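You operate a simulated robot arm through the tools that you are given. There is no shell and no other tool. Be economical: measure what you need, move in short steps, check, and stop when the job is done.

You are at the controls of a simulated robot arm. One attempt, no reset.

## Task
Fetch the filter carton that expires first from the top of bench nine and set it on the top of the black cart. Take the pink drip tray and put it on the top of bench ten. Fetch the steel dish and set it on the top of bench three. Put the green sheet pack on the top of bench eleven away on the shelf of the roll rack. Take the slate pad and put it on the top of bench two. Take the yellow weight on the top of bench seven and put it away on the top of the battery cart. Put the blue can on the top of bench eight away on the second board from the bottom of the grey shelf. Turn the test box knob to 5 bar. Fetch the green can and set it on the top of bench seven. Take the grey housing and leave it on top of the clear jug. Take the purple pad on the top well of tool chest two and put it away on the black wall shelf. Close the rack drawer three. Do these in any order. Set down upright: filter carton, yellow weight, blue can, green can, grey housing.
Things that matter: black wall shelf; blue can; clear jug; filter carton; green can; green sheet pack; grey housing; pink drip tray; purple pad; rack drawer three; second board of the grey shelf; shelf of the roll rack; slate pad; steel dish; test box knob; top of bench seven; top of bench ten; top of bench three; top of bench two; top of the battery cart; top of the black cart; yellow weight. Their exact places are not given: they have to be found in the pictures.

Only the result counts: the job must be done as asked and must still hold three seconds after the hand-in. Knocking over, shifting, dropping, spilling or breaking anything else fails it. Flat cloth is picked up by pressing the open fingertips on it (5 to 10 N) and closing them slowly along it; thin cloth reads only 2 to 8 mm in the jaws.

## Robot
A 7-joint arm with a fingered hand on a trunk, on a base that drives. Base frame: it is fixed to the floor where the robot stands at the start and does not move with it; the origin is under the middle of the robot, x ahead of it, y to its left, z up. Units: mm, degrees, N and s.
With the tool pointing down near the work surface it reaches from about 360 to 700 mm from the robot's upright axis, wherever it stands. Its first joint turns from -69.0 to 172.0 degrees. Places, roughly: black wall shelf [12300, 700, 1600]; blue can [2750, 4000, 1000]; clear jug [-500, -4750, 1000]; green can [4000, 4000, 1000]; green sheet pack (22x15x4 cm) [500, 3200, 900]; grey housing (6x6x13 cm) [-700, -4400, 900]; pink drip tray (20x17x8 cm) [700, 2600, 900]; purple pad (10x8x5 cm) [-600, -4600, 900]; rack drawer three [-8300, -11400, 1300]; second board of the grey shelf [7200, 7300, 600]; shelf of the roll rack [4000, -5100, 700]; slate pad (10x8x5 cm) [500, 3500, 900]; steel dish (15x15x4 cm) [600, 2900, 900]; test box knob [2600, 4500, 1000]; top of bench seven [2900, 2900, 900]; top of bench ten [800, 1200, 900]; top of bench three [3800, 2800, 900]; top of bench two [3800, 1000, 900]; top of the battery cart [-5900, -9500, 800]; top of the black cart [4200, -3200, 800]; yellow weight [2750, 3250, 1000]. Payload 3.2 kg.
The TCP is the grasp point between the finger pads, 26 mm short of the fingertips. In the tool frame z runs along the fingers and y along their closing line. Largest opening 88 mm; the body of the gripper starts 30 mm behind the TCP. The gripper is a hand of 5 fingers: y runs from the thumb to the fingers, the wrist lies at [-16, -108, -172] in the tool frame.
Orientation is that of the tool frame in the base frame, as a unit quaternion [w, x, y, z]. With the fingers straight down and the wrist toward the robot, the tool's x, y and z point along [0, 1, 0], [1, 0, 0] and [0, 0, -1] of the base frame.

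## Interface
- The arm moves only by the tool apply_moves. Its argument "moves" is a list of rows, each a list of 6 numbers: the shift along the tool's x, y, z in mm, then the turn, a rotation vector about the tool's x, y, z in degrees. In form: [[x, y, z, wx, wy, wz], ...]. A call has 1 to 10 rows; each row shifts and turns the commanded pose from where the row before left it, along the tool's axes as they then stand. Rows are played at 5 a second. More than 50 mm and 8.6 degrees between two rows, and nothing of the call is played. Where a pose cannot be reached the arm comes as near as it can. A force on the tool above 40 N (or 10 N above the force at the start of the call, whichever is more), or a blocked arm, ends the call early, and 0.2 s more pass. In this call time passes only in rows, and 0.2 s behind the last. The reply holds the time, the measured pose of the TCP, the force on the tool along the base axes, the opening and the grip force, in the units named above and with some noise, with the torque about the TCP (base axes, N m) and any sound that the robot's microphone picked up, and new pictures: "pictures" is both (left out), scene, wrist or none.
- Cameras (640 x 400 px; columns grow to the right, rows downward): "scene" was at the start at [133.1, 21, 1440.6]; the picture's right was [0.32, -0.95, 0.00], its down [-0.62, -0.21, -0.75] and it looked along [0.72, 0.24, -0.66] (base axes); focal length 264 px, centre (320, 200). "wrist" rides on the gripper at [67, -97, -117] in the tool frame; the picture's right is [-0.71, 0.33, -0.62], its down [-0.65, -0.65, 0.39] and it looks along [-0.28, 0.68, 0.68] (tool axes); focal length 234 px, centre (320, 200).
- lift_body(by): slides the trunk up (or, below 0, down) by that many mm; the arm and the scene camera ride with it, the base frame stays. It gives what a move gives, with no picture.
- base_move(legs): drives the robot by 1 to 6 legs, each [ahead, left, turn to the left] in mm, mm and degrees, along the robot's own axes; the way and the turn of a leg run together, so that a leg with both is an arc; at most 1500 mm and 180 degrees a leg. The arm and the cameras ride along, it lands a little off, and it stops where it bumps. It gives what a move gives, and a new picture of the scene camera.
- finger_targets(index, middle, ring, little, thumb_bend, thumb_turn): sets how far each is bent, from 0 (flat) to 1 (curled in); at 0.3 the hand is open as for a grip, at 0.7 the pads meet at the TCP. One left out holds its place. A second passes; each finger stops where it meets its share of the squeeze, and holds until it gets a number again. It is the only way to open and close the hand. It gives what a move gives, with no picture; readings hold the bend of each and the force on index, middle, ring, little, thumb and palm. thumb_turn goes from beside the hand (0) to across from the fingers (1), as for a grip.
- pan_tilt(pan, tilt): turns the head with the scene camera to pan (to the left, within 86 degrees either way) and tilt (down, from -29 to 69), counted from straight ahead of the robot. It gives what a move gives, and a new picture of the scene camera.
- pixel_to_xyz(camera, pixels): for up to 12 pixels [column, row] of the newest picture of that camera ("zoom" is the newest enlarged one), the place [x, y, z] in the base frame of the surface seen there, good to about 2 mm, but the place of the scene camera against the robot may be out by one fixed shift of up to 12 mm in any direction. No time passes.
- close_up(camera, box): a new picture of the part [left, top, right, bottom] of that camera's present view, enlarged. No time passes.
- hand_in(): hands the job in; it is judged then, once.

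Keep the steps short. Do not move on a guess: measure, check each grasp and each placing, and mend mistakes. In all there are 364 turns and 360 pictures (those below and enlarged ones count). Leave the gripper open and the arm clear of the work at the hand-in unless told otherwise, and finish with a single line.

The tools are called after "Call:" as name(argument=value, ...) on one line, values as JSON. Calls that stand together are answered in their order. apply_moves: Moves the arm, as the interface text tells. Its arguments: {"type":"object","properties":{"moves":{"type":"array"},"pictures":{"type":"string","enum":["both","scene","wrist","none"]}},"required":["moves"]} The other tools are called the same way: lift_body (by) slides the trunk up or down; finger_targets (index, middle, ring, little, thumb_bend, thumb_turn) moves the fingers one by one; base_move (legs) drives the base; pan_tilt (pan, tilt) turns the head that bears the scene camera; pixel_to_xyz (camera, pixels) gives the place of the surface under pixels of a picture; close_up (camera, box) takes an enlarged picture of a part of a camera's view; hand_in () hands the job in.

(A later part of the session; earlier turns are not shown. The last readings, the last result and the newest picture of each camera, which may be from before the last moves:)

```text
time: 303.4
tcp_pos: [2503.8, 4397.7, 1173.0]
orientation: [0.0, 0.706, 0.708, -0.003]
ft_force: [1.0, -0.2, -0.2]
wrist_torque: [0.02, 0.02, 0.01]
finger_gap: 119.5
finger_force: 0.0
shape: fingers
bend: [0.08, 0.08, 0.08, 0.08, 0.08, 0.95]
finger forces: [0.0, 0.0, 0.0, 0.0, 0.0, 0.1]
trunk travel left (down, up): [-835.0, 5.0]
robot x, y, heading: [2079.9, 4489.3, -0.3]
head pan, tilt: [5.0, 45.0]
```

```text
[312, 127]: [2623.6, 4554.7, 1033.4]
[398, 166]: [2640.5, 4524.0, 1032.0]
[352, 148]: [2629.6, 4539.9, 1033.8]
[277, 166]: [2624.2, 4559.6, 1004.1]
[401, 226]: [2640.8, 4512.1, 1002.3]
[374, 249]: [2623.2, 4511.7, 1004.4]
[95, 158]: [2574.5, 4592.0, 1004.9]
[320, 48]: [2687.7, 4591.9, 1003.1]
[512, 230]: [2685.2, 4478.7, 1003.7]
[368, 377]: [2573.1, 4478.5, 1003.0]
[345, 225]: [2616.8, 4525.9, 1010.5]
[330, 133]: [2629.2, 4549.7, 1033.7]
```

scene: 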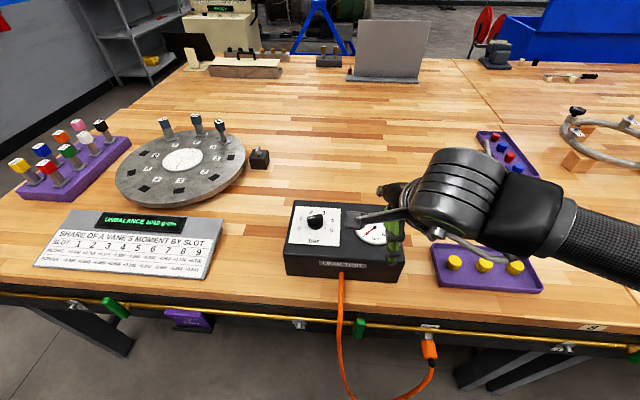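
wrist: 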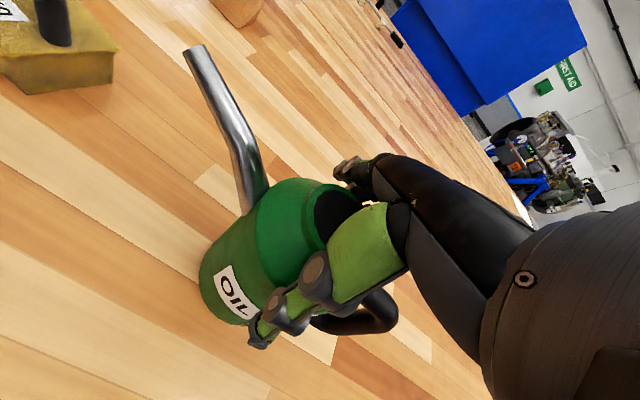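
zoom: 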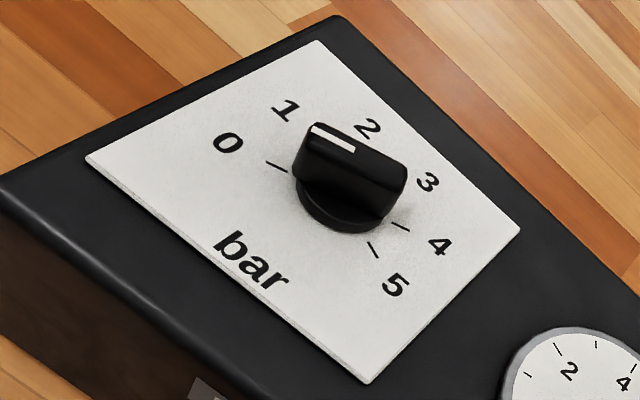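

Call:
finger_targets(index=1.0, middle=0.4, ring=0.4, little=1.0, thumb_bend=0.4, thumb_turn=1.0)

Call:
pan_tilt(pan=0, tilt=40)

Call:
close_up(camera="wrist", box=[0, 0, 640, 400])

```text
time: 304.4
tcp_pos: [2503.4, 4398.1, 1173.8]
orientation: [0.001, 0.706, 0.709, -0.004]
ft_force: [-0.1, -0.3, 0.1]
wrist_torque: [0.0, 0.01, 0.03]
finger_gap: 51.7
finger_force: 0.0
shape: fingers
bend: [1.0, 0.4, 0.4, 1.0, 0.4, 0.98]
finger forces: [0.0, 0.1, 0.0, 0.0, 0.0, 0.0]
trunk travel left (down, up): [-835.0, 5.0]
robot x, y, heading: [2082.2, 4486.4, -0.3]
head pan, tilt: [5.0, 45.0]
```

```text
time: 305.1
tcp_pos: [2503.6, 4398.5, 1171.7]
orientation: [0.0, 0.706, 0.708, -0.005]
ft_force: [0.0, -0.4, -0.7]
wrist_torque: [0.01, 0.0, 0.0]
finger_gap: 51.8
finger_force: 0.1
shape: fingers
bend: [1.0, 0.4, 0.4, 1.0, 0.4, 0.98]
finger forces: [0.1, 0.0, 0.1, 0.0, 0.0, 0.1]
trunk travel left (down, up): [-835.0, 5.0]
robot x, y, heading: [2080.6, 4489.0, -0.2]
head pan, tilt: [0.0, 40.0]
```

scene: 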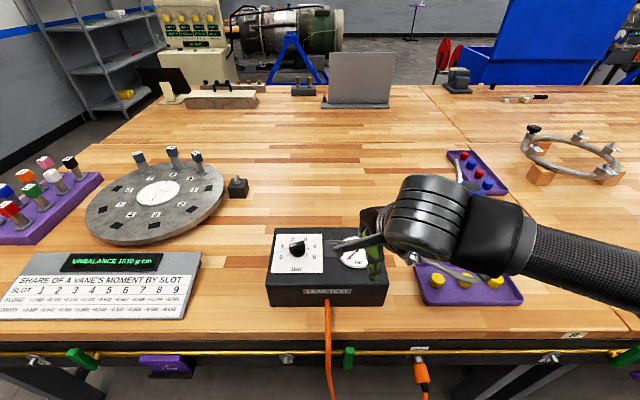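

```text
1.00 times, centred on (320, 200) of wrist
```

zoom: 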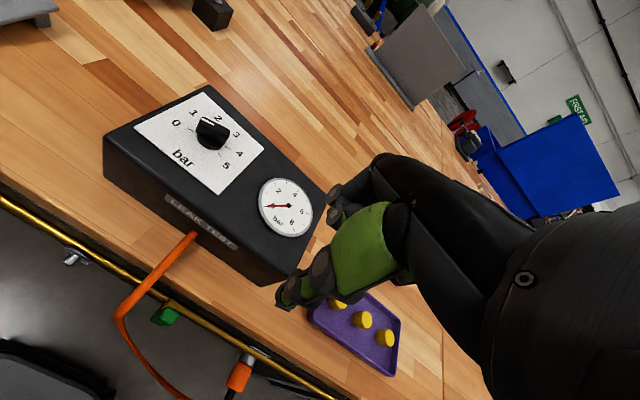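

Call:
apply_moves(moves=[[28, 25.4, 17, 0, 0, -2], [28, 26, 17, 0, 0, -2], [27, 27, 17, 0, 0, -2], [27, 28, 17, 0, 0, -2], [26, 29, 17, 0, 0, -2]], pictures="both")

```text
time: 306.3
tcp_pos: [2630.6, 4545.3, 1084.7]
orientation: [0.0, 0.642, 0.766, -0.004]
ft_force: [0.1, 0.5, 0.0]
wrist_torque: [-0.07, 0.02, 0.0]
finger_gap: 51.9
finger_force: 0.1
shape: fingers
bend: [1.0, 0.4, 0.4, 1.0, 0.4, 0.99]
finger forces: [0.0, 0.0, 0.0, 0.1, 0.0, 0.0]
trunk travel left (down, up): [-835.0, 5.0]
robot x, y, heading: [2075.1, 4485.0, -0.2]
head pan, tilt: [0.0, 40.0]
```

scene: 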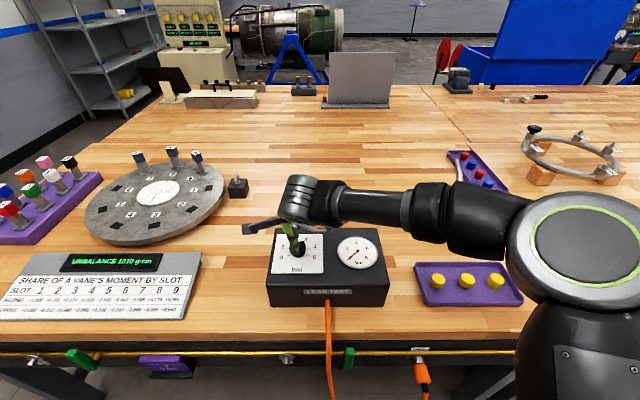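
wrist: 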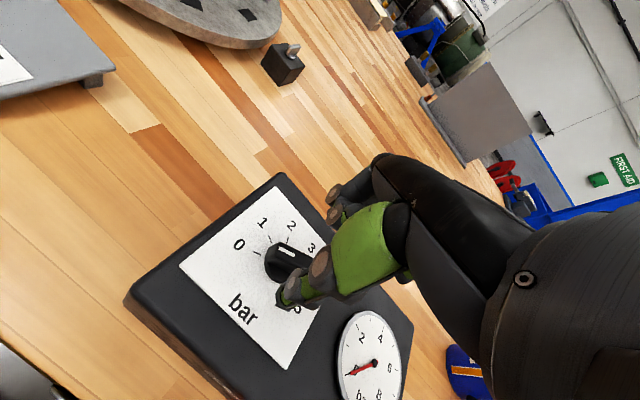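

Call:
close_up(camera="wrist", box=[215, 205, 343, 325])

Call:
pixel_to_xyz(camera="zoom", pixels=[[320, 150], [345, 145], [285, 160], [230, 165], [380, 180]])

```text
3.33 times, centred on (279, 265) of wrist
```

zoom: 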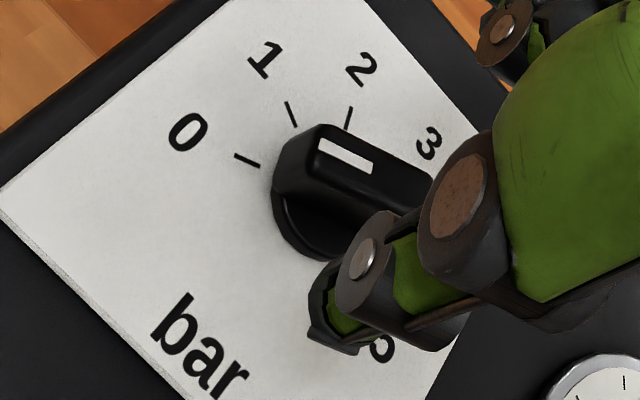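

```text
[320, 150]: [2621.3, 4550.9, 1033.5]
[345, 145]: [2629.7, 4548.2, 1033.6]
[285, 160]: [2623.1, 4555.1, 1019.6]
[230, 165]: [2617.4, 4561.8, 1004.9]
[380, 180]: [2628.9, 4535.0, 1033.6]
```

Call:
pixel_to_xyz(camera="zoom", pixels=[[328, 130], [370, 148], [415, 172], [310, 140], [298, 152], [322, 142], [372, 166], [340, 178], [380, 196], [287, 105], [348, 118], [247, 160]])

```text
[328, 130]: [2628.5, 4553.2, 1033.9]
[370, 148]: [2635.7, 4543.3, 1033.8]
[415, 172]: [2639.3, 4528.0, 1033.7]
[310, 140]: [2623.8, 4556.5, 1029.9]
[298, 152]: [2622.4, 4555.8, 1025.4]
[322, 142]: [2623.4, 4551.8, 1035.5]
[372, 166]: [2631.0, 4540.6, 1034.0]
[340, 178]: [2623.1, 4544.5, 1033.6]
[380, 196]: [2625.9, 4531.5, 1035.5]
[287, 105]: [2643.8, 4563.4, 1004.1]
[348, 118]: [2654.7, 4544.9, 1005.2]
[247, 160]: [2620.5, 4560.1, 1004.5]
```

Call:
apply_moves(moves=[[-8, -1.5, 0, 0, 0, -6], [0, 0, 0, 0, 0, -6], [0, 0, 20, 0, 0, 0], [0, 0, 15, 0, 0, 0], [0, 0, 8, 0, 0, 0]], pictures="both")

```text
time: 307.5
tcp_pos: [2628.3, 4535.9, 1043.7]
orientation: [-0.001, 0.558, 0.83, -0.003]
ft_force: [0.4, -0.3, -1.0]
wrist_torque: [0.01, -0.03, -0.01]
finger_gap: 51.3
finger_force: 0.1
shape: fingers
bend: [1.0, 0.4, 0.4, 1.0, 0.4, 0.99]
finger forces: [0.0, 0.1, 0.0, 0.1, 0.1, 0.0]
trunk travel left (down, up): [-835.0, 5.0]
robot x, y, heading: [2081.7, 4484.7, -0.3]
head pan, tilt: [0.0, 40.0]
```

scene: 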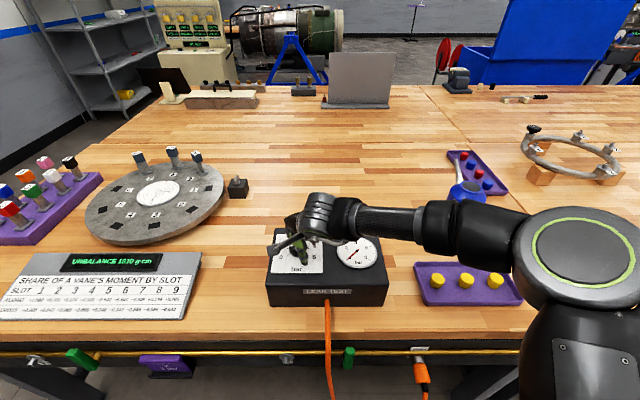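
wrist: 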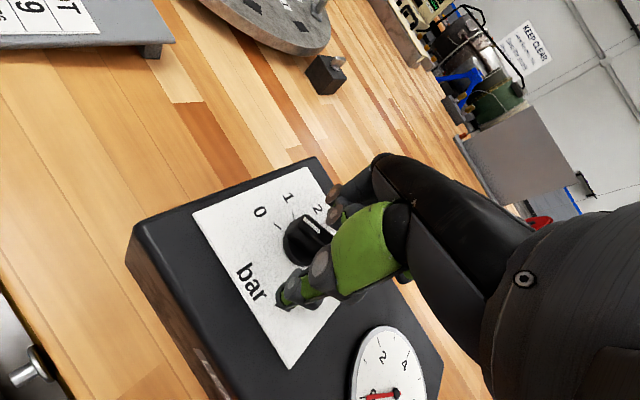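

Call:
apply_moves(moves=[[0, 0, 4, 0, 0, 0], [0, 0, 3, 0, 0, 0]], pictures="none")

Call:
finger_targets(middle=0.75, ring=0.75, thumb_bend=0.75)

Call:
close_up(camera="wrist", box=[180, 140, 400, 320])

```text
time: 308.1
tcp_pos: [2627.0, 4535.2, 1034.4]
orientation: [0.0, 0.558, 0.83, -0.004]
ft_force: [-0.3, -0.6, -0.1]
wrist_torque: [0.01, -0.02, 0.0]
finger_gap: 51.7
finger_force: 0.1
shape: fingers
bend: [1.0, 0.4, 0.4, 1.0, 0.4, 0.99]
finger forces: [0.1, 0.0, 0.0, 0.0, 0.1, 0.1]
trunk travel left (down, up): [-835.0, 5.0]
robot x, y, heading: [2076.8, 4483.8, -0.5]
head pan, tilt: [0.0, 40.0]
```

```text
time: 309.1
tcp_pos: [2628.9, 4536.0, 1034.4]
orientation: [0.0, 0.557, 0.83, -0.004]
ft_force: [2.4, -1.1, -1.7]
wrist_torque: [0.01, -0.03, 0.02]
finger_gap: 38.0
finger_force: 8.6
shape: fingers
bend: [1.0, 0.63, 0.75, 1.0, 0.68, 1.0]
finger forces: [0.1, 8.5, 0.1, 0.1, 7.0, 0.1]
trunk travel left (down, up): [-835.0, 5.0]
robot x, y, heading: [2082.4, 4486.5, -0.5]
head pan, tilt: [0.0, 40.0]
```

```text
2.22 times, centred on (290, 230) of wrist
```

zoom: 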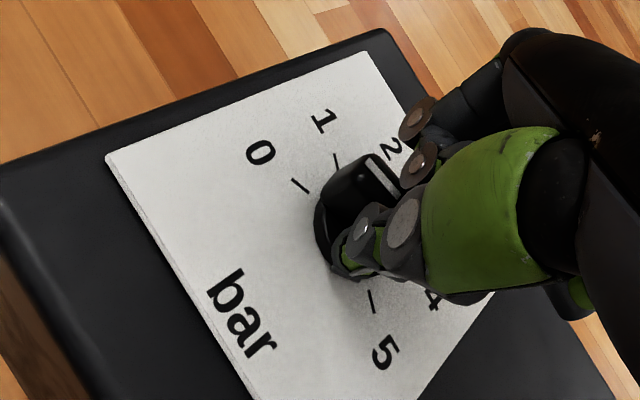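

Thumb and middle hold the knob bar. Rotating clockwise.

Call:
apply_moves(moves=[[0, 0, 0, 0, 0, 8], [0, 0, 0, 0, 0, 8], [0, 0, 0, 0, 0, 8], [0, 0, 0, 0, 0, 8], [0, 0, 0, 0, 0, 8]], pictures="none")

Call:
close_up(camera="wrist", box=[180, 140, 400, 320])

```text
time: 310.3
tcp_pos: [2627.9, 4537.1, 1035.2]
orientation: [0.001, 0.809, 0.588, -0.003]
ft_force: [0.3, 3.9, -1.3]
wrist_torque: [0.07, -0.01, 0.09]
finger_gap: 38.0
finger_force: 7.5
shape: fingers
bend: [1.0, 0.63, 0.75, 1.0, 0.68, 1.0]
finger forces: [0.0, 7.4, 0.1, 0.0, 8.4, 0.0]
trunk travel left (down, up): [-835.0, 5.0]
robot x, y, heading: [2082.7, 4483.9, -0.2]
head pan, tilt: [0.0, 40.0]
```

```text
2.22 times, centred on (290, 230) of wrist
```

zoom: 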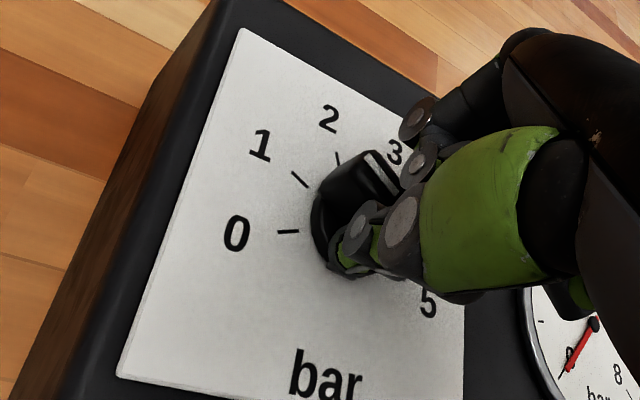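

Call:
apply_moves(moves=[[0, 0, 0, 0, 0, 8], [0, 0, 0, 0, 0, 8], [0, 0, 0, 0, 0, 8], [0, 0, 0, 0, 0, 8], [0, 0, 0, 0, 0, 8], [0, 0, 0, 0, 0, 8], [0, 0, 0, 0, 0, 8], [0, 0, 0, 0, 0, 8], [0, 0, 0, 0, 0, 8]], pictures="scene")

Call:
close_up(camera="wrist", box=[180, 140, 400, 320])

```text
time: 312.3
tcp_pos: [2628.6, 4538.3, 1035.9]
orientation: [0.004, 0.999, 0.036, -0.003]
ft_force: [7.8, 8.0, 6.0]
wrist_torque: [0.15, -0.14, 0.0]
finger_gap: 39.2
finger_force: 9.4
shape: fingers
bend: [1.0, 0.65, 0.75, 1.0, 0.66, 0.99]
finger forces: [0.0, 4.6, 0.0, 0.1, 14.3, 0.0]
out of reach, approached as far as the arm can: row 9
trunk travel left (down, up): [-835.0, 5.0]
robot x, y, heading: [2081.4, 4486.4, -0.4]
head pan, tilt: [0.0, 40.0]
```

scene: 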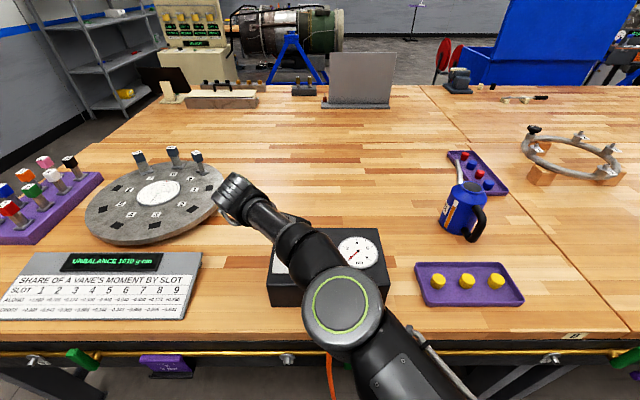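

```text
2.22 times, centred on (290, 230) of wrist
```

zoom: 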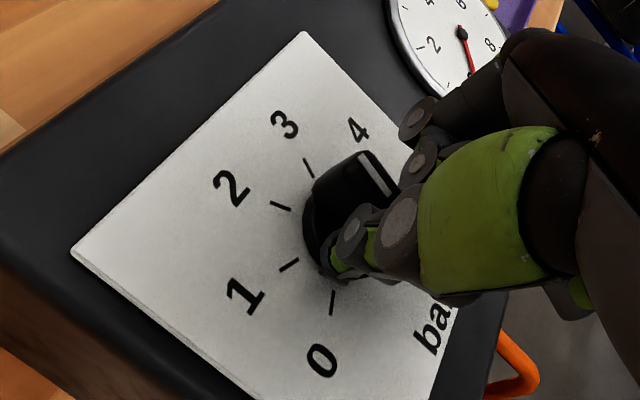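

Call:
finger_targets(middle=0.4, ring=0.4, thumb_bend=0.4)

Call:
apply_moves(moves=[[0, 0, -25, 0, 0, 0], [0, 0, -25, 0, 0, 0], [0, 0, 0, 0, 0, -8], [0, 0, 0, 0, 0, -8], [0, 0, 0, 0, 0, -8], [0, 0, 0, 0, 0, -8], [0, 0, 0, 0, 0, -8], [0, 0, 0, 0, 0, -8], [0, 0, 0, 0, 0, -8]], pictures="none")

Call:
apply_moves(moves=[[0, 0, 0, 0, 0, -8], [0, 0, 0, 0, 0, -8], [0, 0, 0, 0, 0, -8], [0, 0, 0, 0, 0, -8], [0, 0, 0, 0, 0, -8], [0, 0, 0, 0, 0, -8], [0, 0, 0, 0, 0, -6]], pictures="none")

Call:
close_up(camera="wrist", box=[180, 140, 400, 320])

```text
time: 313.3
tcp_pos: [2628.0, 4534.5, 1035.9]
orientation: [0.003, 0.999, 0.036, -0.002]
ft_force: [0.3, -0.6, 0.5]
wrist_torque: [-0.01, -0.02, -0.02]
finger_gap: 51.4
finger_force: 0.1
shape: fingers
bend: [1.0, 0.4, 0.4, 1.0, 0.4, 0.99]
finger forces: [0.0, 0.0, 0.0, 0.0, 0.0, 0.0]
trunk travel left (down, up): [-835.0, 5.0]
robot x, y, heading: [2083.8, 4485.0, -0.3]
head pan, tilt: [0.0, 40.0]
```

```text
time: 315.3
tcp_pos: [2629.6, 4533.6, 1081.7]
orientation: [0.0, 0.865, 0.503, -0.002]
ft_force: [0.1, -0.9, 0.4]
wrist_torque: [-0.01, 0.05, 0.03]
finger_gap: 51.3
finger_force: 0.1
shape: fingers
bend: [1.0, 0.4, 0.4, 1.0, 0.4, 0.99]
finger forces: [0.0, 0.0, 0.0, 0.0, 0.0, 0.0]
out of reach, approached as far as the arm can: row 2
trunk travel left (down, up): [-835.0, 5.0]
robot x, y, heading: [2081.7, 4484.3, -0.5]
head pan, tilt: [0.0, 40.0]
```

```text
time: 316.9
tcp_pos: [2628.7, 4534.7, 1081.6]
orientation: [-0.001, 0.543, 0.84, -0.003]
ft_force: [0.0, -0.5, -0.1]
wrist_torque: [-0.01, 0.01, 0.0]
finger_gap: 51.5
finger_force: 0.1
shape: fingers
bend: [1.0, 0.4, 0.4, 1.0, 0.4, 0.99]
finger forces: [0.0, 0.1, 0.0, 0.1, 0.0, 0.0]
trunk travel left (down, up): [-835.0, 5.0]
robot x, y, heading: [2077.6, 4487.1, -0.2]
head pan, tilt: [0.0, 40.0]
```

```text
2.22 times, centred on (290, 230) of wrist
```

zoom: 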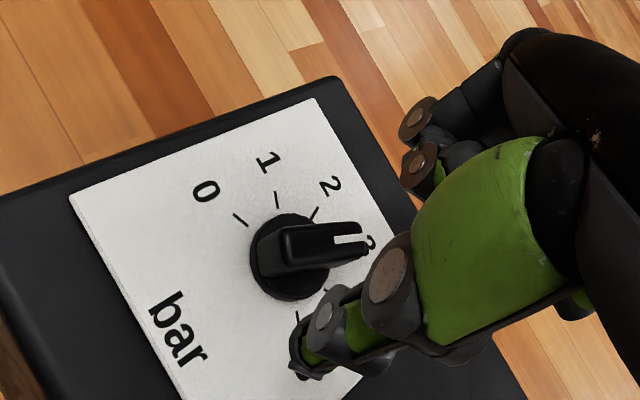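

Call:
pixel_to_xyz(camera="zoom", pixels=[[360, 240], [340, 240], [275, 240], [300, 250], [345, 228], [280, 228], [350, 252], [285, 268], [260, 245], [320, 245]])

```text
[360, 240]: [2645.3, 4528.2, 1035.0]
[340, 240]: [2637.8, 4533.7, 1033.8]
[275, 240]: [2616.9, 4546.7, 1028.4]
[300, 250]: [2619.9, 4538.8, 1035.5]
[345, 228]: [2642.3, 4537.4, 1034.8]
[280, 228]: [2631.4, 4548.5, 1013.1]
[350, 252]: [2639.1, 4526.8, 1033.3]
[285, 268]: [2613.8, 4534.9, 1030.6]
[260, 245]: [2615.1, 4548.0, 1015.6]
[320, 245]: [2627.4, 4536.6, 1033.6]
```

Call:
apply_moves(moves=[[0, 0, 0, 0, 0, -8], [0, 0, 0, 0, 0, -8], [0, 0, 0, 0, 0, -8], [0, 0, 0, 0, 0, -8], [0, 0, 0, 0, 0, -8], [0, 0, 0, 0, 0, -3]], pictures="both")

```text
time: 318.3
tcp_pos: [2629.6, 4534.7, 1080.7]
orientation: [-0.002, 0.359, 0.934, -0.004]
ft_force: [-0.3, -0.3, 0.9]
wrist_torque: [-0.02, -0.03, -0.04]
finger_gap: 51.5
finger_force: 0.1
shape: fingers
bend: [1.0, 0.4, 0.4, 1.0, 0.4, 0.99]
finger forces: [0.0, 0.0, 0.0, 0.1, 0.1, 0.1]
out of reach, approached as far as the arm can: row 4, 5, 6
trunk travel left (down, up): [-835.0, 5.0]
robot x, y, heading: [2081.9, 4486.1, -0.4]
head pan, tilt: [0.0, 40.0]
```

scene: 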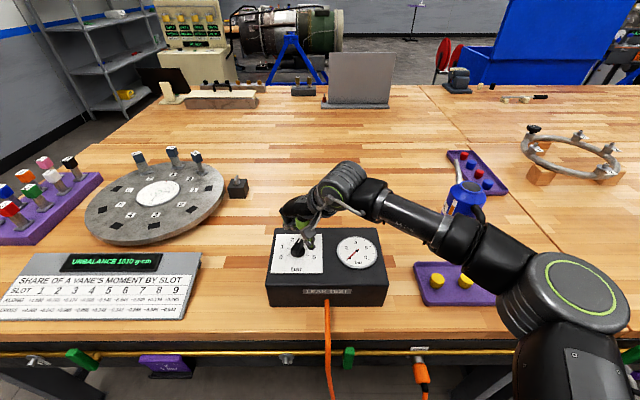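
wrist: 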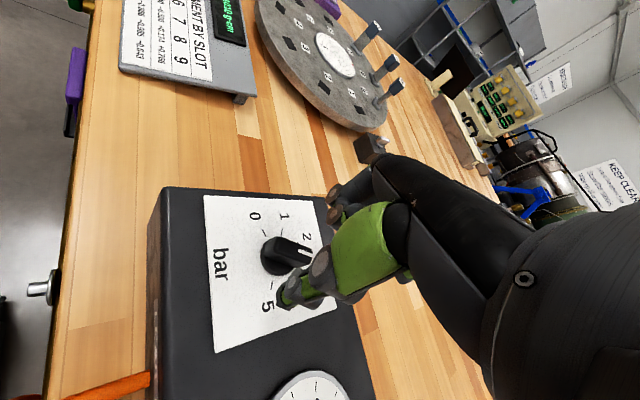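

Call:
apply_moves(moves=[[0, 0, 20, 0, 0, 0], [0, 0, 15, 0, 0, 0], [0, 0, 10, 0, 0, 0]], pictures="none")

Call:
finger_targets(middle=0.75, ring=0.75, thumb_bend=0.75)

Call:
close_up(camera="wrist", box=[180, 140, 400, 320])

```text
time: 319.1
tcp_pos: [2627.5, 4535.0, 1036.5]
orientation: [0.0, 0.358, 0.934, -0.003]
ft_force: [0.4, -0.5, -0.3]
wrist_torque: [0.02, 0.0, -0.01]
finger_gap: 51.4
finger_force: 0.1
shape: fingers
bend: [1.0, 0.4, 0.4, 1.0, 0.4, 0.99]
finger forces: [0.0, 0.0, 0.0, 0.0, 0.0, 0.1]
trunk travel left (down, up): [-835.0, 5.0]
robot x, y, heading: [2081.5, 4489.4, -0.4]
head pan, tilt: [0.0, 40.0]
```

```text
time: 320.1
tcp_pos: [2629.0, 4533.9, 1035.8]
orientation: [-0.001, 0.358, 0.934, -0.003]
ft_force: [2.6, -1.5, -2.9]
wrist_torque: [-0.01, -0.03, 0.01]
finger_gap: 37.8
finger_force: 8.5
shape: fingers
bend: [1.0, 0.62, 0.75, 1.0, 0.68, 1.0]
finger forces: [0.0, 8.7, 1.0, 0.0, 7.4, 0.0]
trunk travel left (down, up): [-835.0, 5.0]
robot x, y, heading: [2075.5, 4484.0, -0.4]
head pan, tilt: [0.0, 40.0]
```

```text
2.22 times, centred on (290, 230) of wrist
```

zoom: 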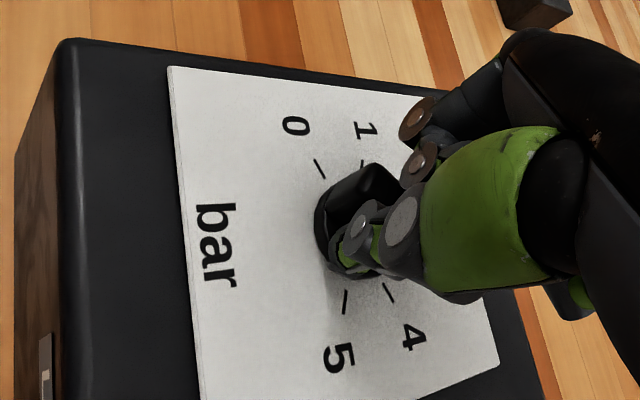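

Call:
apply_moves(moves=[[0, 0, 0, 0, 0, 8], [0, 0, 0, 0, 0, 8], [0, 0, 0, 0, 0, 8], [0, 0, 0, 0, 0, 8], [0, 0, 0, 0, 0, 8], [0, 0, 0, 0, 0, 8], [0, 0, 0, 0, 0, 8], [0, 0, 0, 0, 0, 8], [0, 0, 0, 0, 0, 8], [0, 0, 0, 0, 0, 8]], pictures="none")

Call:
apply_moves(moves=[[0, 0, 0, 0, 0, 7], [0, 0, 0, 0, 0, 7]], pictures="none")

Call:
finger_targets(middle=0.4, ring=0.4, thumb_bend=0.4)

Call:
apply_moves(moves=[[0, 0, -25, 0, 0, 0], [0, 0, -25, 0, 0, 0]], pictures="both")

Call:
close_up(camera="wrist", box=[180, 140, 400, 320])

```text
time: 322.3
tcp_pos: [2631.8, 4537.3, 1036.4]
orientation: [0.003, 0.875, 0.484, -0.003]
ft_force: [2.5, 6.6, -2.6]
wrist_torque: [0.14, -0.11, 0.15]
finger_gap: 39.3
finger_force: 9.5
shape: fingers
bend: [1.0, 0.62, 0.75, 1.0, 0.66, 1.0]
finger forces: [0.0, 9.3, 0.1, 0.0, 9.7, 0.0]
trunk travel left (down, up): [-835.0, 5.0]
robot x, y, heading: [2079.6, 4488.5, 0.0]
head pan, tilt: [0.0, 40.0]
```

```text
time: 322.9
tcp_pos: [2631.5, 4535.6, 1036.3]
orientation: [0.002, 0.927, 0.374, -0.003]
ft_force: [8.1, 7.4, 1.5]
wrist_torque: [0.19, -0.25, 0.35]
finger_gap: 39.4
finger_force: 13.6
shape: fingers
bend: [1.0, 0.6, 0.75, 1.0, 0.65, 1.0]
finger forces: [0.0, 14.6, 1.1, 0.0, 11.6, 0.0]
trunk travel left (down, up): [-835.0, 5.0]
robot x, y, heading: [2084.9, 4487.1, -0.1]
head pan, tilt: [0.0, 40.0]
```

```text
time: 323.9
tcp_pos: [2629.3, 4534.8, 1036.5]
orientation: [0.002, 0.927, 0.375, -0.003]
ft_force: [0.9, 0.5, 0.3]
wrist_torque: [0.02, 0.0, 0.01]
finger_gap: 51.3
finger_force: 0.0
shape: fingers
bend: [1.0, 0.4, 0.4, 1.0, 0.4, 0.99]
finger forces: [0.0, 0.1, 0.1, 0.0, 0.0, 0.0]
trunk travel left (down, up): [-835.0, 5.0]
robot x, y, heading: [2079.0, 4484.5, 0.0]
head pan, tilt: [0.0, 40.0]
```

```text
time: 324.5
tcp_pos: [2629.2, 4534.8, 1087.3]
orientation: [0.002, 0.927, 0.375, -0.002]
ft_force: [-0.6, 0.4, -0.2]
wrist_torque: [0.03, -0.01, 0.0]
finger_gap: 51.4
finger_force: 0.1
shape: fingers
bend: [1.0, 0.4, 0.4, 1.0, 0.4, 0.99]
finger forces: [0.0, 0.0, 0.0, 0.0, 0.0, 0.0]
trunk travel left (down, up): [-835.0, 5.0]
robot x, y, heading: [2081.7, 4485.2, -0.6]
head pan, tilt: [0.0, 40.0]
```

scene: 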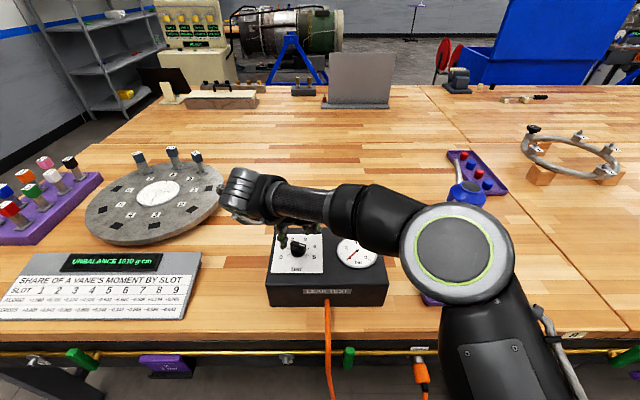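
wrist: 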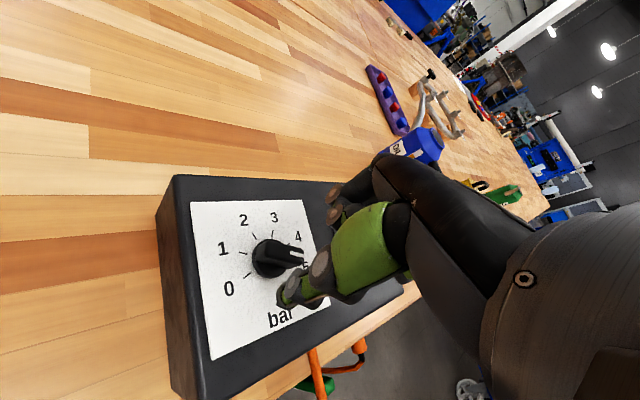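

```text
2.22 times, centred on (290, 230) of wrist
```

zoom: 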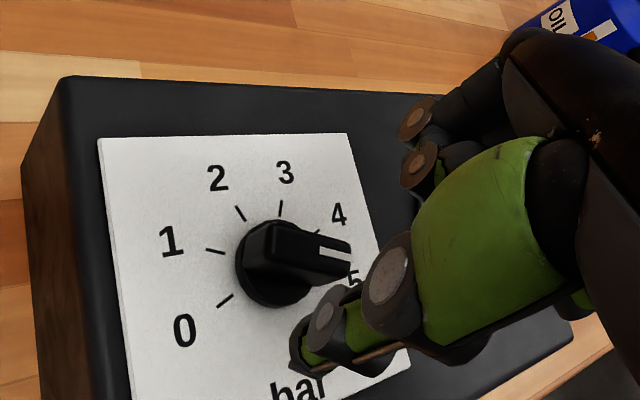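

Call:
pixel_to_xyz(camera="zoom", pixels=[[346, 256], [322, 248], [295, 245], [275, 238], [345, 242], [300, 230], [280, 228], [340, 268], [300, 262], [228, 300], [222, 252], [312, 250]])

Call:
apply_moves(moves=[[-30, -30, -20, 0, 0, 0], [-30, -30, 0, 0, 0, 0], [-30, -30, 0, 0, 0, 0]], pictures="none")

Call:
close_up(camera="scene", box=[260, 215, 400, 305])

```text
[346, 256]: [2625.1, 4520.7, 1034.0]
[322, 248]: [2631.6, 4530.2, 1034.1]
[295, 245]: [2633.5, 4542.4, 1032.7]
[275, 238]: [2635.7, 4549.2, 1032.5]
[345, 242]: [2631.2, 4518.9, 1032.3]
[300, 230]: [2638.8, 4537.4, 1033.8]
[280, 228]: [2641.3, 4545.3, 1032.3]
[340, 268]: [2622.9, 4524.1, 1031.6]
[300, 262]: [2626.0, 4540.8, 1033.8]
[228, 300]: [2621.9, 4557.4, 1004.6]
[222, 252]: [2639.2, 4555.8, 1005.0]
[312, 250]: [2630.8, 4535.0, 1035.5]
```

```text
time: 325.3
tcp_pos: [2502.6, 4536.9, 1109.3]
orientation: [0.003, 0.927, 0.374, -0.002]
ft_force: [-1.7, -0.2, 0.8]
wrist_torque: [0.05, -0.02, 0.01]
finger_gap: 51.4
finger_force: 0.0
shape: fingers
bend: [1.0, 0.4, 0.4, 1.0, 0.4, 0.99]
finger forces: [0.0, 0.0, 0.0, 0.0, 0.1, 0.0]
trunk travel left (down, up): [-835.0, 5.0]
robot x, y, heading: [2079.4, 4486.0, -0.2]
head pan, tilt: [0.0, 40.0]
```

```text
4.44 times, centred on (330, 260) of scene
```

zoom: 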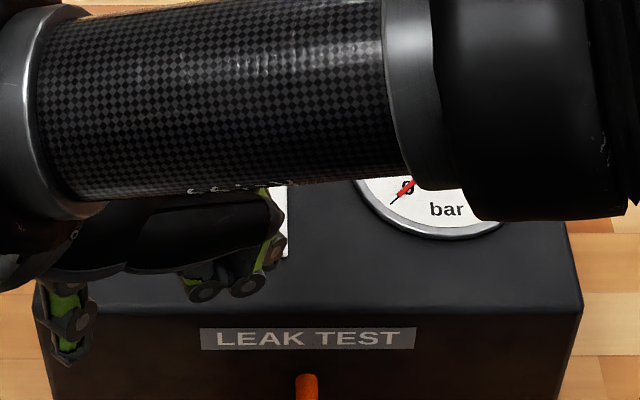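

Call:
apply_moves(moves=[[-36, 20, -10, 0, 0, 0], [-36, 20, -10, 0, 0, 0], [-36, 20, 0, 0, 0, 0], [-36, 20, 0, 0, 0, 0], [-36, 20, 0, 0, 0, 0], [0, 0, 0, 0, 0, -8.5], [0, 0, 0, 0, 0, -8.5], [0, 0, 0, 0, 0, -8.5], [0, 0, 0, 0, 0, -8.5], [0, 0, 0, 0, 0, -8.5]], pictures="none")

Call:
close_up(camera="scene", box=[260, 215, 400, 305])

```text
time: 327.5
tcp_pos: [2464.7, 4344.8, 1137.8]
orientation: [0.0, 0.728, 0.686, -0.004]
ft_force: [-1.2, -0.4, 0.6]
wrist_torque: [-0.01, -0.03, -0.01]
finger_gap: 51.3
finger_force: 0.1
shape: fingers
bend: [1.0, 0.4, 0.4, 1.0, 0.4, 0.99]
finger forces: [0.0, 0.0, 0.0, 0.0, 0.0, 0.1]
out of reach, approached as far as the arm can: row 7, 8, 9
trunk travel left (down, up): [-835.0, 5.0]
robot x, y, heading: [2082.0, 4486.4, -0.3]
head pan, tilt: [0.0, 40.0]
```

```text
4.44 times, centred on (330, 260) of scene
```

zoom: 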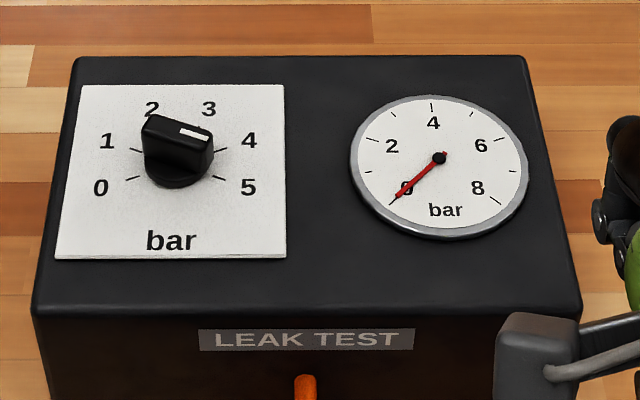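

Knob points at 5 bar. Next the blue can: open the hand and shift right along the bench.

Call:
finger_targets(index=0.1, middle=0.1, ring=0.1, little=0.1, thumb_bend=0.1, thumb_turn=1.0)

Call:
apply_moves(moves=[[0, -25, -30, 0, 0, 0], [0, -20, 0, 0, 0, 0]], pictures="none")

Call:
base_move(legs=[[0, -450, 0]])

Call:
close_up(camera="wrist", box=[0, 0, 640, 400])

```text
time: 328.5
tcp_pos: [2465.2, 4344.8, 1138.4]
orientation: [-0.001, 0.728, 0.685, -0.004]
ft_force: [0.1, -0.2, 0.2]
wrist_torque: [-0.01, 0.0, 0.01]
finger_gap: 117.0
finger_force: 0.1
shape: fingers
bend: [0.1, 0.1, 0.1, 0.1, 0.11, 0.95]
finger forces: [0.1, 0.0, 0.1, 0.0, 0.0, 0.0]
trunk travel left (down, up): [-835.0, 5.0]
robot x, y, heading: [2081.4, 4487.3, -0.4]
head pan, tilt: [0.0, 40.0]
```

```text
time: 329.1
tcp_pos: [2435.2, 4348.5, 1182.7]
orientation: [-0.001, 0.728, 0.685, -0.004]
ft_force: [0.9, -0.3, -1.0]
wrist_torque: [0.0, 0.0, 0.01]
finger_gap: 117.0
finger_force: 0.1
shape: fingers
bend: [0.1, 0.1, 0.1, 0.1, 0.1, 0.95]
finger forces: [0.0, 0.0, 0.0, 0.0, 0.0, 0.0]
out of reach, approached as far as the arm can: row 1, 2
trunk travel left (down, up): [-835.0, 5.0]
robot x, y, heading: [2079.8, 4485.0, -0.0]
head pan, tilt: [0.0, 40.0]
```

```text
time: 331.8
tcp_pos: [2431.7, 3902.5, 1183.2]
orientation: [-0.001, 0.73, 0.684, -0.004]
ft_force: [-0.4, 1.2, 0.2]
wrist_torque: [0.01, 0.01, 0.0]
finger_gap: 116.9
finger_force: 0.0
shape: fingers
bend: [0.1, 0.1, 0.1, 0.1, 0.1, 0.95]
finger forces: [0.1, 0.1, 0.0, 0.0, 0.0, 0.0]
trunk travel left (down, up): [-835.0, 5.0]
robot x, y, heading: [2074.9, 4042.7, -0.4]
head pan, tilt: [0.0, 40.0]
```

scene: 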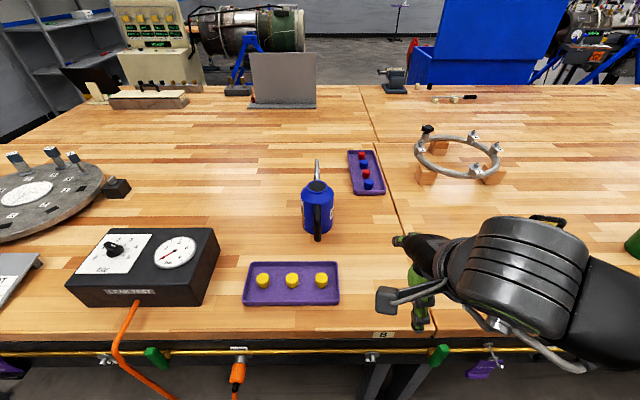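

```text
1.00 times, centred on (320, 200) of wrist
```

zoom: 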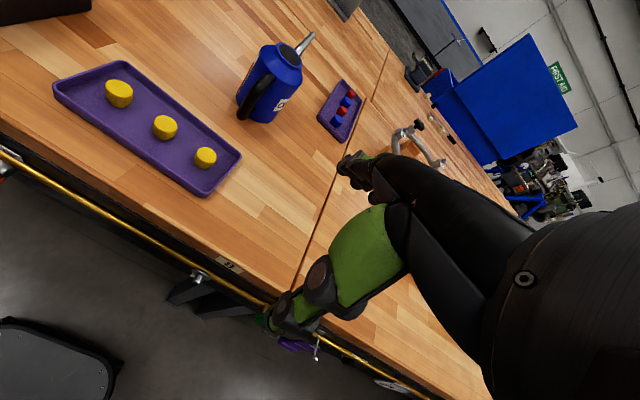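

Call:
pan_tilt(pan=30, tilt=10)

Call:
close_up(camera="scene", box=[240, 120, 440, 245])

```text
time: 332.8
tcp_pos: [2431.1, 3901.8, 1181.7]
orientation: [0.0, 0.73, 0.683, -0.004]
ft_force: [0.5, -0.2, 0.1]
wrist_torque: [0.0, 0.01, 0.0]
finger_gap: 116.8
finger_force: 0.0
shape: fingers
bend: [0.1, 0.1, 0.1, 0.1, 0.1, 0.95]
finger forces: [0.1, 0.0, 0.0, 0.0, 0.0, 0.0]
trunk travel left (down, up): [-835.0, 5.0]
robot x, y, heading: [2076.1, 4040.0, -0.4]
head pan, tilt: [30.0, 10.0]
```

scene: 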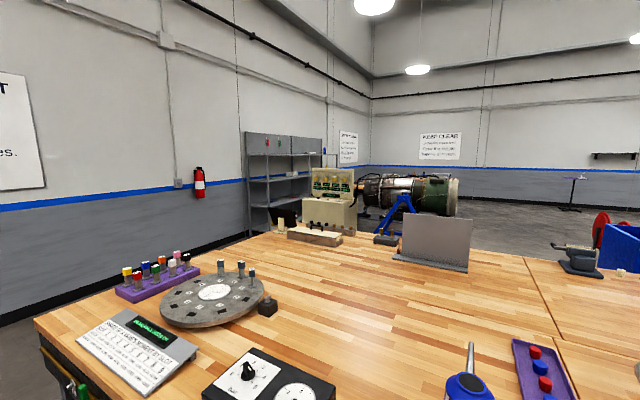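

```text
3.20 times, centred on (340, 182) of scene
```

zoom: 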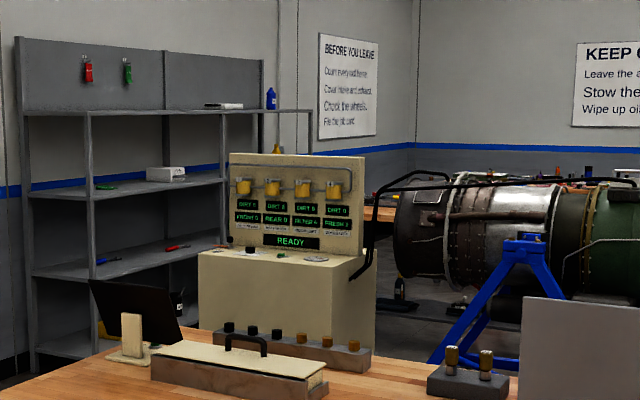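

Call:
pixel_to_xyz(camera="zoom", pixels=[[90, 117], [90, 196], [92, 278], [40, 350], [150, 185], [150, 255], [60, 190], [60, 272], [50, 115], [218, 112], [220, 175], [310, 112]])

```text
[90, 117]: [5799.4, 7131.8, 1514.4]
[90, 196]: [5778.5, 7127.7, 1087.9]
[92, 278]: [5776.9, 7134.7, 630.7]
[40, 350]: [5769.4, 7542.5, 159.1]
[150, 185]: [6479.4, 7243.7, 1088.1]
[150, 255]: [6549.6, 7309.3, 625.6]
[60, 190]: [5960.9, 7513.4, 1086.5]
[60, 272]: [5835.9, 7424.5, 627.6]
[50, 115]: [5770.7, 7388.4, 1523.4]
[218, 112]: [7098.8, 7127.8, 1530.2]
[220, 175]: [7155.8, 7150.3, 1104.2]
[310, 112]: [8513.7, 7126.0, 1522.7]
```

Call:
close_up(camera="wrist", box=[220, 20, 348, 140])

Call:
pixel_to_xyz(camera="zoom", pixels=[[390, 90], [330, 120], [420, 110], [360, 130], [270, 240], [370, 190], [310, 220], [395, 290], [245, 190], [265, 100], [420, 160], [580, 40]])

```text
3.33 times, centred on (284, 80) of wrist
```

zoom: 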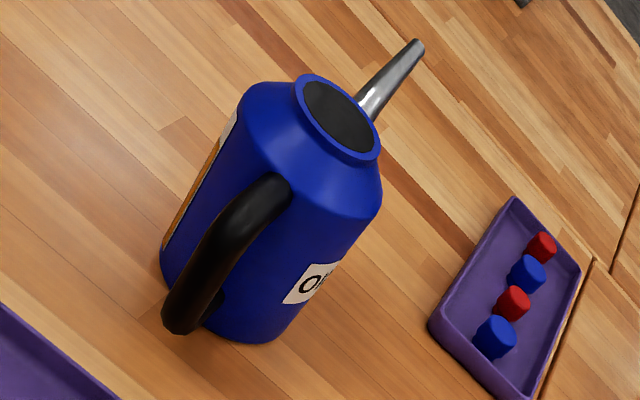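

```text
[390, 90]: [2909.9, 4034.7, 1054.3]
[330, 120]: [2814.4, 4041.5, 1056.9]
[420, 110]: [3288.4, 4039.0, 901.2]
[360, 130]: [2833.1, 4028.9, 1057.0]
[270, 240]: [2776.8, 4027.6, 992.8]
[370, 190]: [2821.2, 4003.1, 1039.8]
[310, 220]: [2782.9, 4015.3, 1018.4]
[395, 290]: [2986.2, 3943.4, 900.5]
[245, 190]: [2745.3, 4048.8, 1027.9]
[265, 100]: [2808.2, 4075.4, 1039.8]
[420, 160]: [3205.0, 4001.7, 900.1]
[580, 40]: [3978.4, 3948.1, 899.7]
```

Call:
base_move(legs=[[155, -45, 0]])

Call:
apply_moves(moves=[[0, 30, 0, 0, 0, 8], [0, 30, 0, 0, 0, 8], [0, 30, 0, 0, 0, 8], [0, 30, 0, 0, 0, 8], [0, 30, 0, 0, 0, 8]], pictures="none")

```text
time: 334.2
tcp_pos: [2586.9, 3854.5, 1182.6]
orientation: [0.0, 0.73, 0.683, -0.004]
ft_force: [0.4, -0.1, -0.3]
wrist_torque: [0.02, -0.02, -0.01]
finger_gap: 116.8
finger_force: 0.1
shape: fingers
bend: [0.1, 0.1, 0.1, 0.1, 0.1, 0.95]
finger forces: [0.0, 0.0, 0.0, 0.1, 0.0, 0.0]
trunk travel left (down, up): [-835.0, 5.0]
robot x, y, heading: [2230.5, 3994.5, -0.5]
head pan, tilt: [30.0, 10.0]
```

scene: 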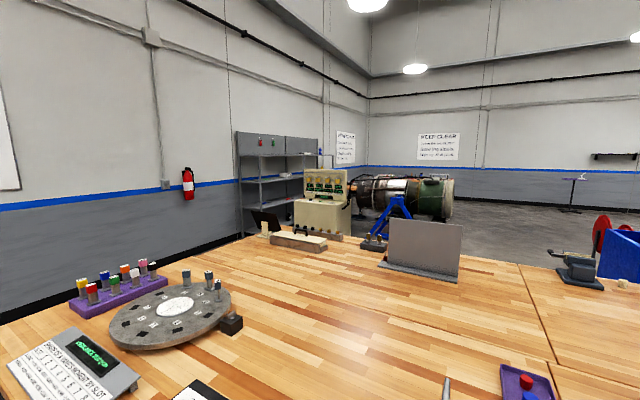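

```text
time: 335.4
tcp_pos: [2729.2, 3804.8, 1181.2]
orientation: [0.001, 0.92, 0.392, -0.004]
ft_force: [0.3, 0.5, -0.2]
wrist_torque: [0.02, 0.0, 0.0]
finger_gap: 116.9
finger_force: 0.1
shape: fingers
bend: [0.1, 0.1, 0.1, 0.1, 0.1, 0.95]
finger forces: [0.1, 0.1, 0.1, 0.0, 0.0, 0.0]
trunk travel left (down, up): [-835.0, 5.0]
robot x, y, heading: [2229.6, 3991.3, -0.4]
head pan, tilt: [30.0, 10.0]
```

Call:
apply_moves(moves=[[38.5, -16.3, 0, 0, 0, 8], [35.8, -21.5, 0, 0, 0, 8], [32.5, -26.3, 0, 0, 0, 8], [28.5, -30.5, 0, 0, 0, 8], [24, -34.2, 0, 0, 0, 8], [19, -37.2, 0, 0, 0, 7]], pictures="both")

```text
time: 336.8
tcp_pos: [2771.2, 4002.7, 1181.1]
orientation: [0.003, 1.0, 0.023, -0.003]
ft_force: [0.1, -0.3, 0.7]
wrist_torque: [0.01, 0.0, 0.01]
finger_gap: 117.2
finger_force: 0.0
shape: fingers
bend: [0.1, 0.1, 0.1, 0.1, 0.1, 0.95]
finger forces: [0.0, 0.0, 0.0, 0.1, 0.0, 0.0]
out of reach, approached as far as the arm can: row 5, 6
trunk travel left (down, up): [-835.0, 5.0]
robot x, y, heading: [2232.1, 3989.4, -0.6]
head pan, tilt: [30.0, 10.0]
```

scene: 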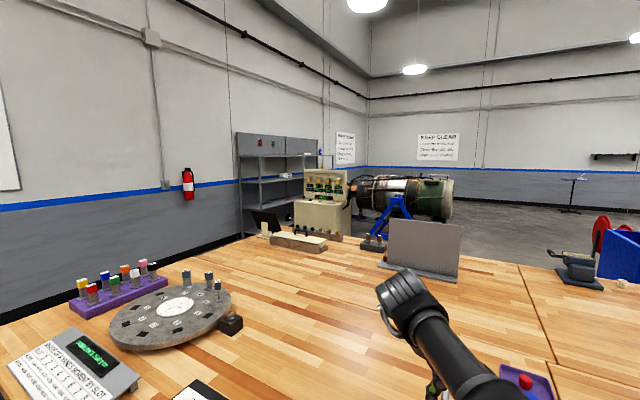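
wrist: 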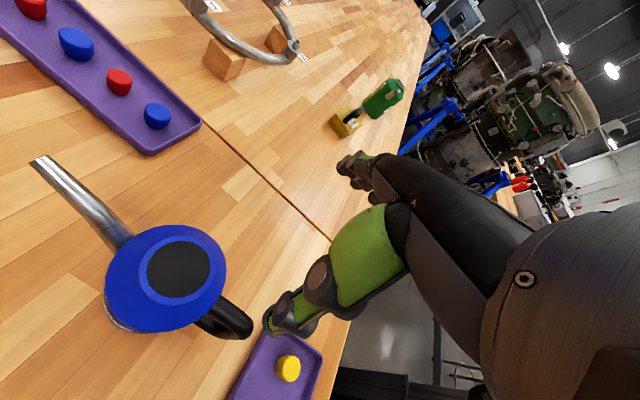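

Call:
apply_moves(moves=[[0, 0, 0, 0, 0, -8], [0, 0, 0, 0, 0, -8]], pictures="none")

```text
time: 337.4
tcp_pos: [2773.3, 4001.5, 1180.4]
orientation: [0.002, 0.986, 0.165, -0.003]
ft_force: [0.0, 0.3, -0.2]
wrist_torque: [0.03, 0.0, -0.02]
finger_gap: 117.2
finger_force: 0.1
shape: fingers
bend: [0.1, 0.1, 0.1, 0.1, 0.1, 0.95]
finger forces: [0.1, 0.0, 0.0, 0.0, 0.0, 0.0]
trunk travel left (down, up): [-835.0, 5.0]
robot x, y, heading: [2232.2, 3992.7, -0.6]
head pan, tilt: [30.0, 10.0]
```

Call:
apply_moves(moves=[[28, -10, 0, 0, 0, 0], [28, -10, 0, 0, 0, 0]], pictures="none")

```text
time: 338.0
tcp_pos: [2799.5, 4029.0, 1174.6]
orientation: [0.002, 0.987, 0.163, -0.003]
ft_force: [0.6, -0.1, 0.3]
wrist_torque: [-0.03, -0.01, 0.05]
finger_gap: 117.3
finger_force: 0.0
shape: fingers
bend: [0.1, 0.1, 0.1, 0.1, 0.1, 0.95]
finger forces: [0.0, 0.0, 0.1, 0.0, 0.1, 0.0]
out of reach, approached as far as the arm can: row 2
trunk travel left (down, up): [-835.0, 5.0]
robot x, y, heading: [2229.3, 3996.7, -0.5]
head pan, tilt: [30.0, 10.0]
```

Call:
base_move(legs=[[35, 10, 0]])

Call:
apply_moves(moves=[[0, 0, 20, 0, 0, 3], [0, 0, 20, 0, 0, 3], [0, 0, 20, 0, 0, 3]], pictures="both")

```text
time: 338.8
tcp_pos: [2831.9, 4036.4, 1176.0]
orientation: [0.002, 0.987, 0.164, -0.001]
ft_force: [0.6, 0.7, 1.0]
wrist_torque: [0.01, 0.01, -0.01]
finger_gap: 117.5
finger_force: 0.2
shape: fingers
bend: [0.1, 0.1, 0.1, 0.1, 0.1, 0.95]
finger forces: [0.0, 0.0, 0.0, 0.0, 0.0, 0.0]
trunk travel left (down, up): [-835.0, 5.0]
robot x, y, heading: [2266.5, 4002.2, -0.5]
head pan, tilt: [30.0, 10.0]
```

scene: 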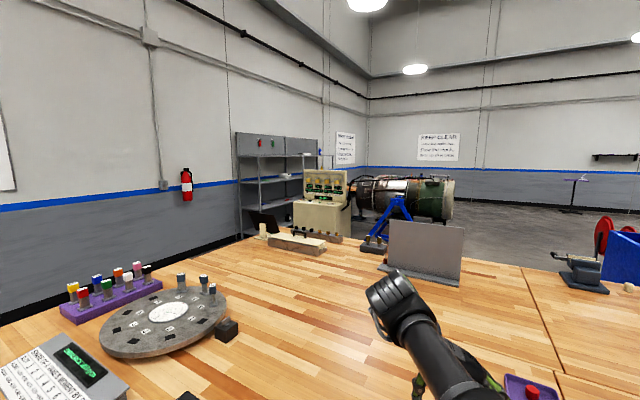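

```text
time: 339.6
tcp_pos: [2833.0, 4035.6, 1125.2]
orientation: [0.003, 0.995, 0.098, -0.002]
ft_force: [0.4, -0.7, 0.1]
wrist_torque: [0.03, 0.0, 0.01]
finger_gap: 117.1
finger_force: 0.1
shape: fingers
bend: [0.1, 0.1, 0.1, 0.1, 0.1, 0.95]
finger forces: [0.0, 0.1, 0.1, 0.0, 0.0, 0.0]
out of reach, approached as far as the arm can: row 3
trunk travel left (down, up): [-835.0, 5.0]
robot x, y, heading: [2264.6, 4002.2, -0.6]
head pan, tilt: [30.0, 10.0]
```

scene: 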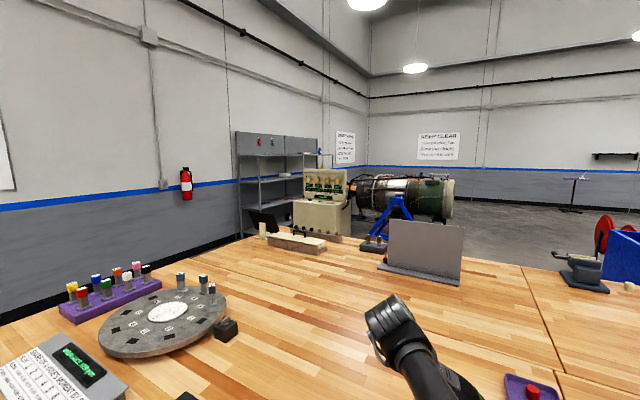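
wrist: 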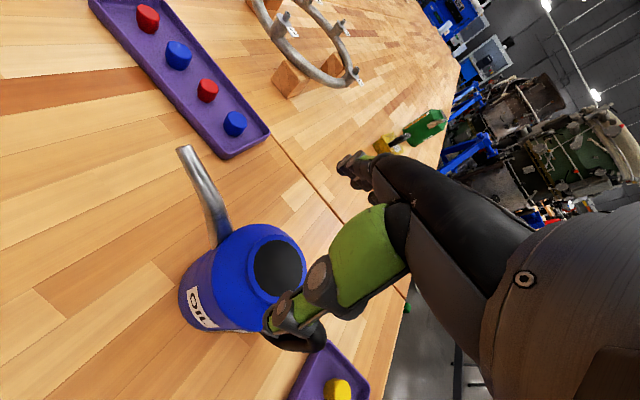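

Call:
pixel_to_xyz(camera="wrist", pixels=[[278, 267], [256, 250], [303, 285], [285, 240], [262, 292], [215, 235], [200, 300], [235, 225], [228, 320], [185, 150], [318, 335], [180, 295]])

```text
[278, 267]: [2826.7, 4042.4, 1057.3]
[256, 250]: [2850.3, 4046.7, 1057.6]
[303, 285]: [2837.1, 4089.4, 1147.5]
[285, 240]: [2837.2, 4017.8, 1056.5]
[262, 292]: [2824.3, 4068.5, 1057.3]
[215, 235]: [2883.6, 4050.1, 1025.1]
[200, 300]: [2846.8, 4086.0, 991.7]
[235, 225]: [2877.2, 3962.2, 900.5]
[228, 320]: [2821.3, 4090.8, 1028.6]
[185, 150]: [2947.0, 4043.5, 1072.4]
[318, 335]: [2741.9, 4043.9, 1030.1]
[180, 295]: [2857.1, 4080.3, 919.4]
```

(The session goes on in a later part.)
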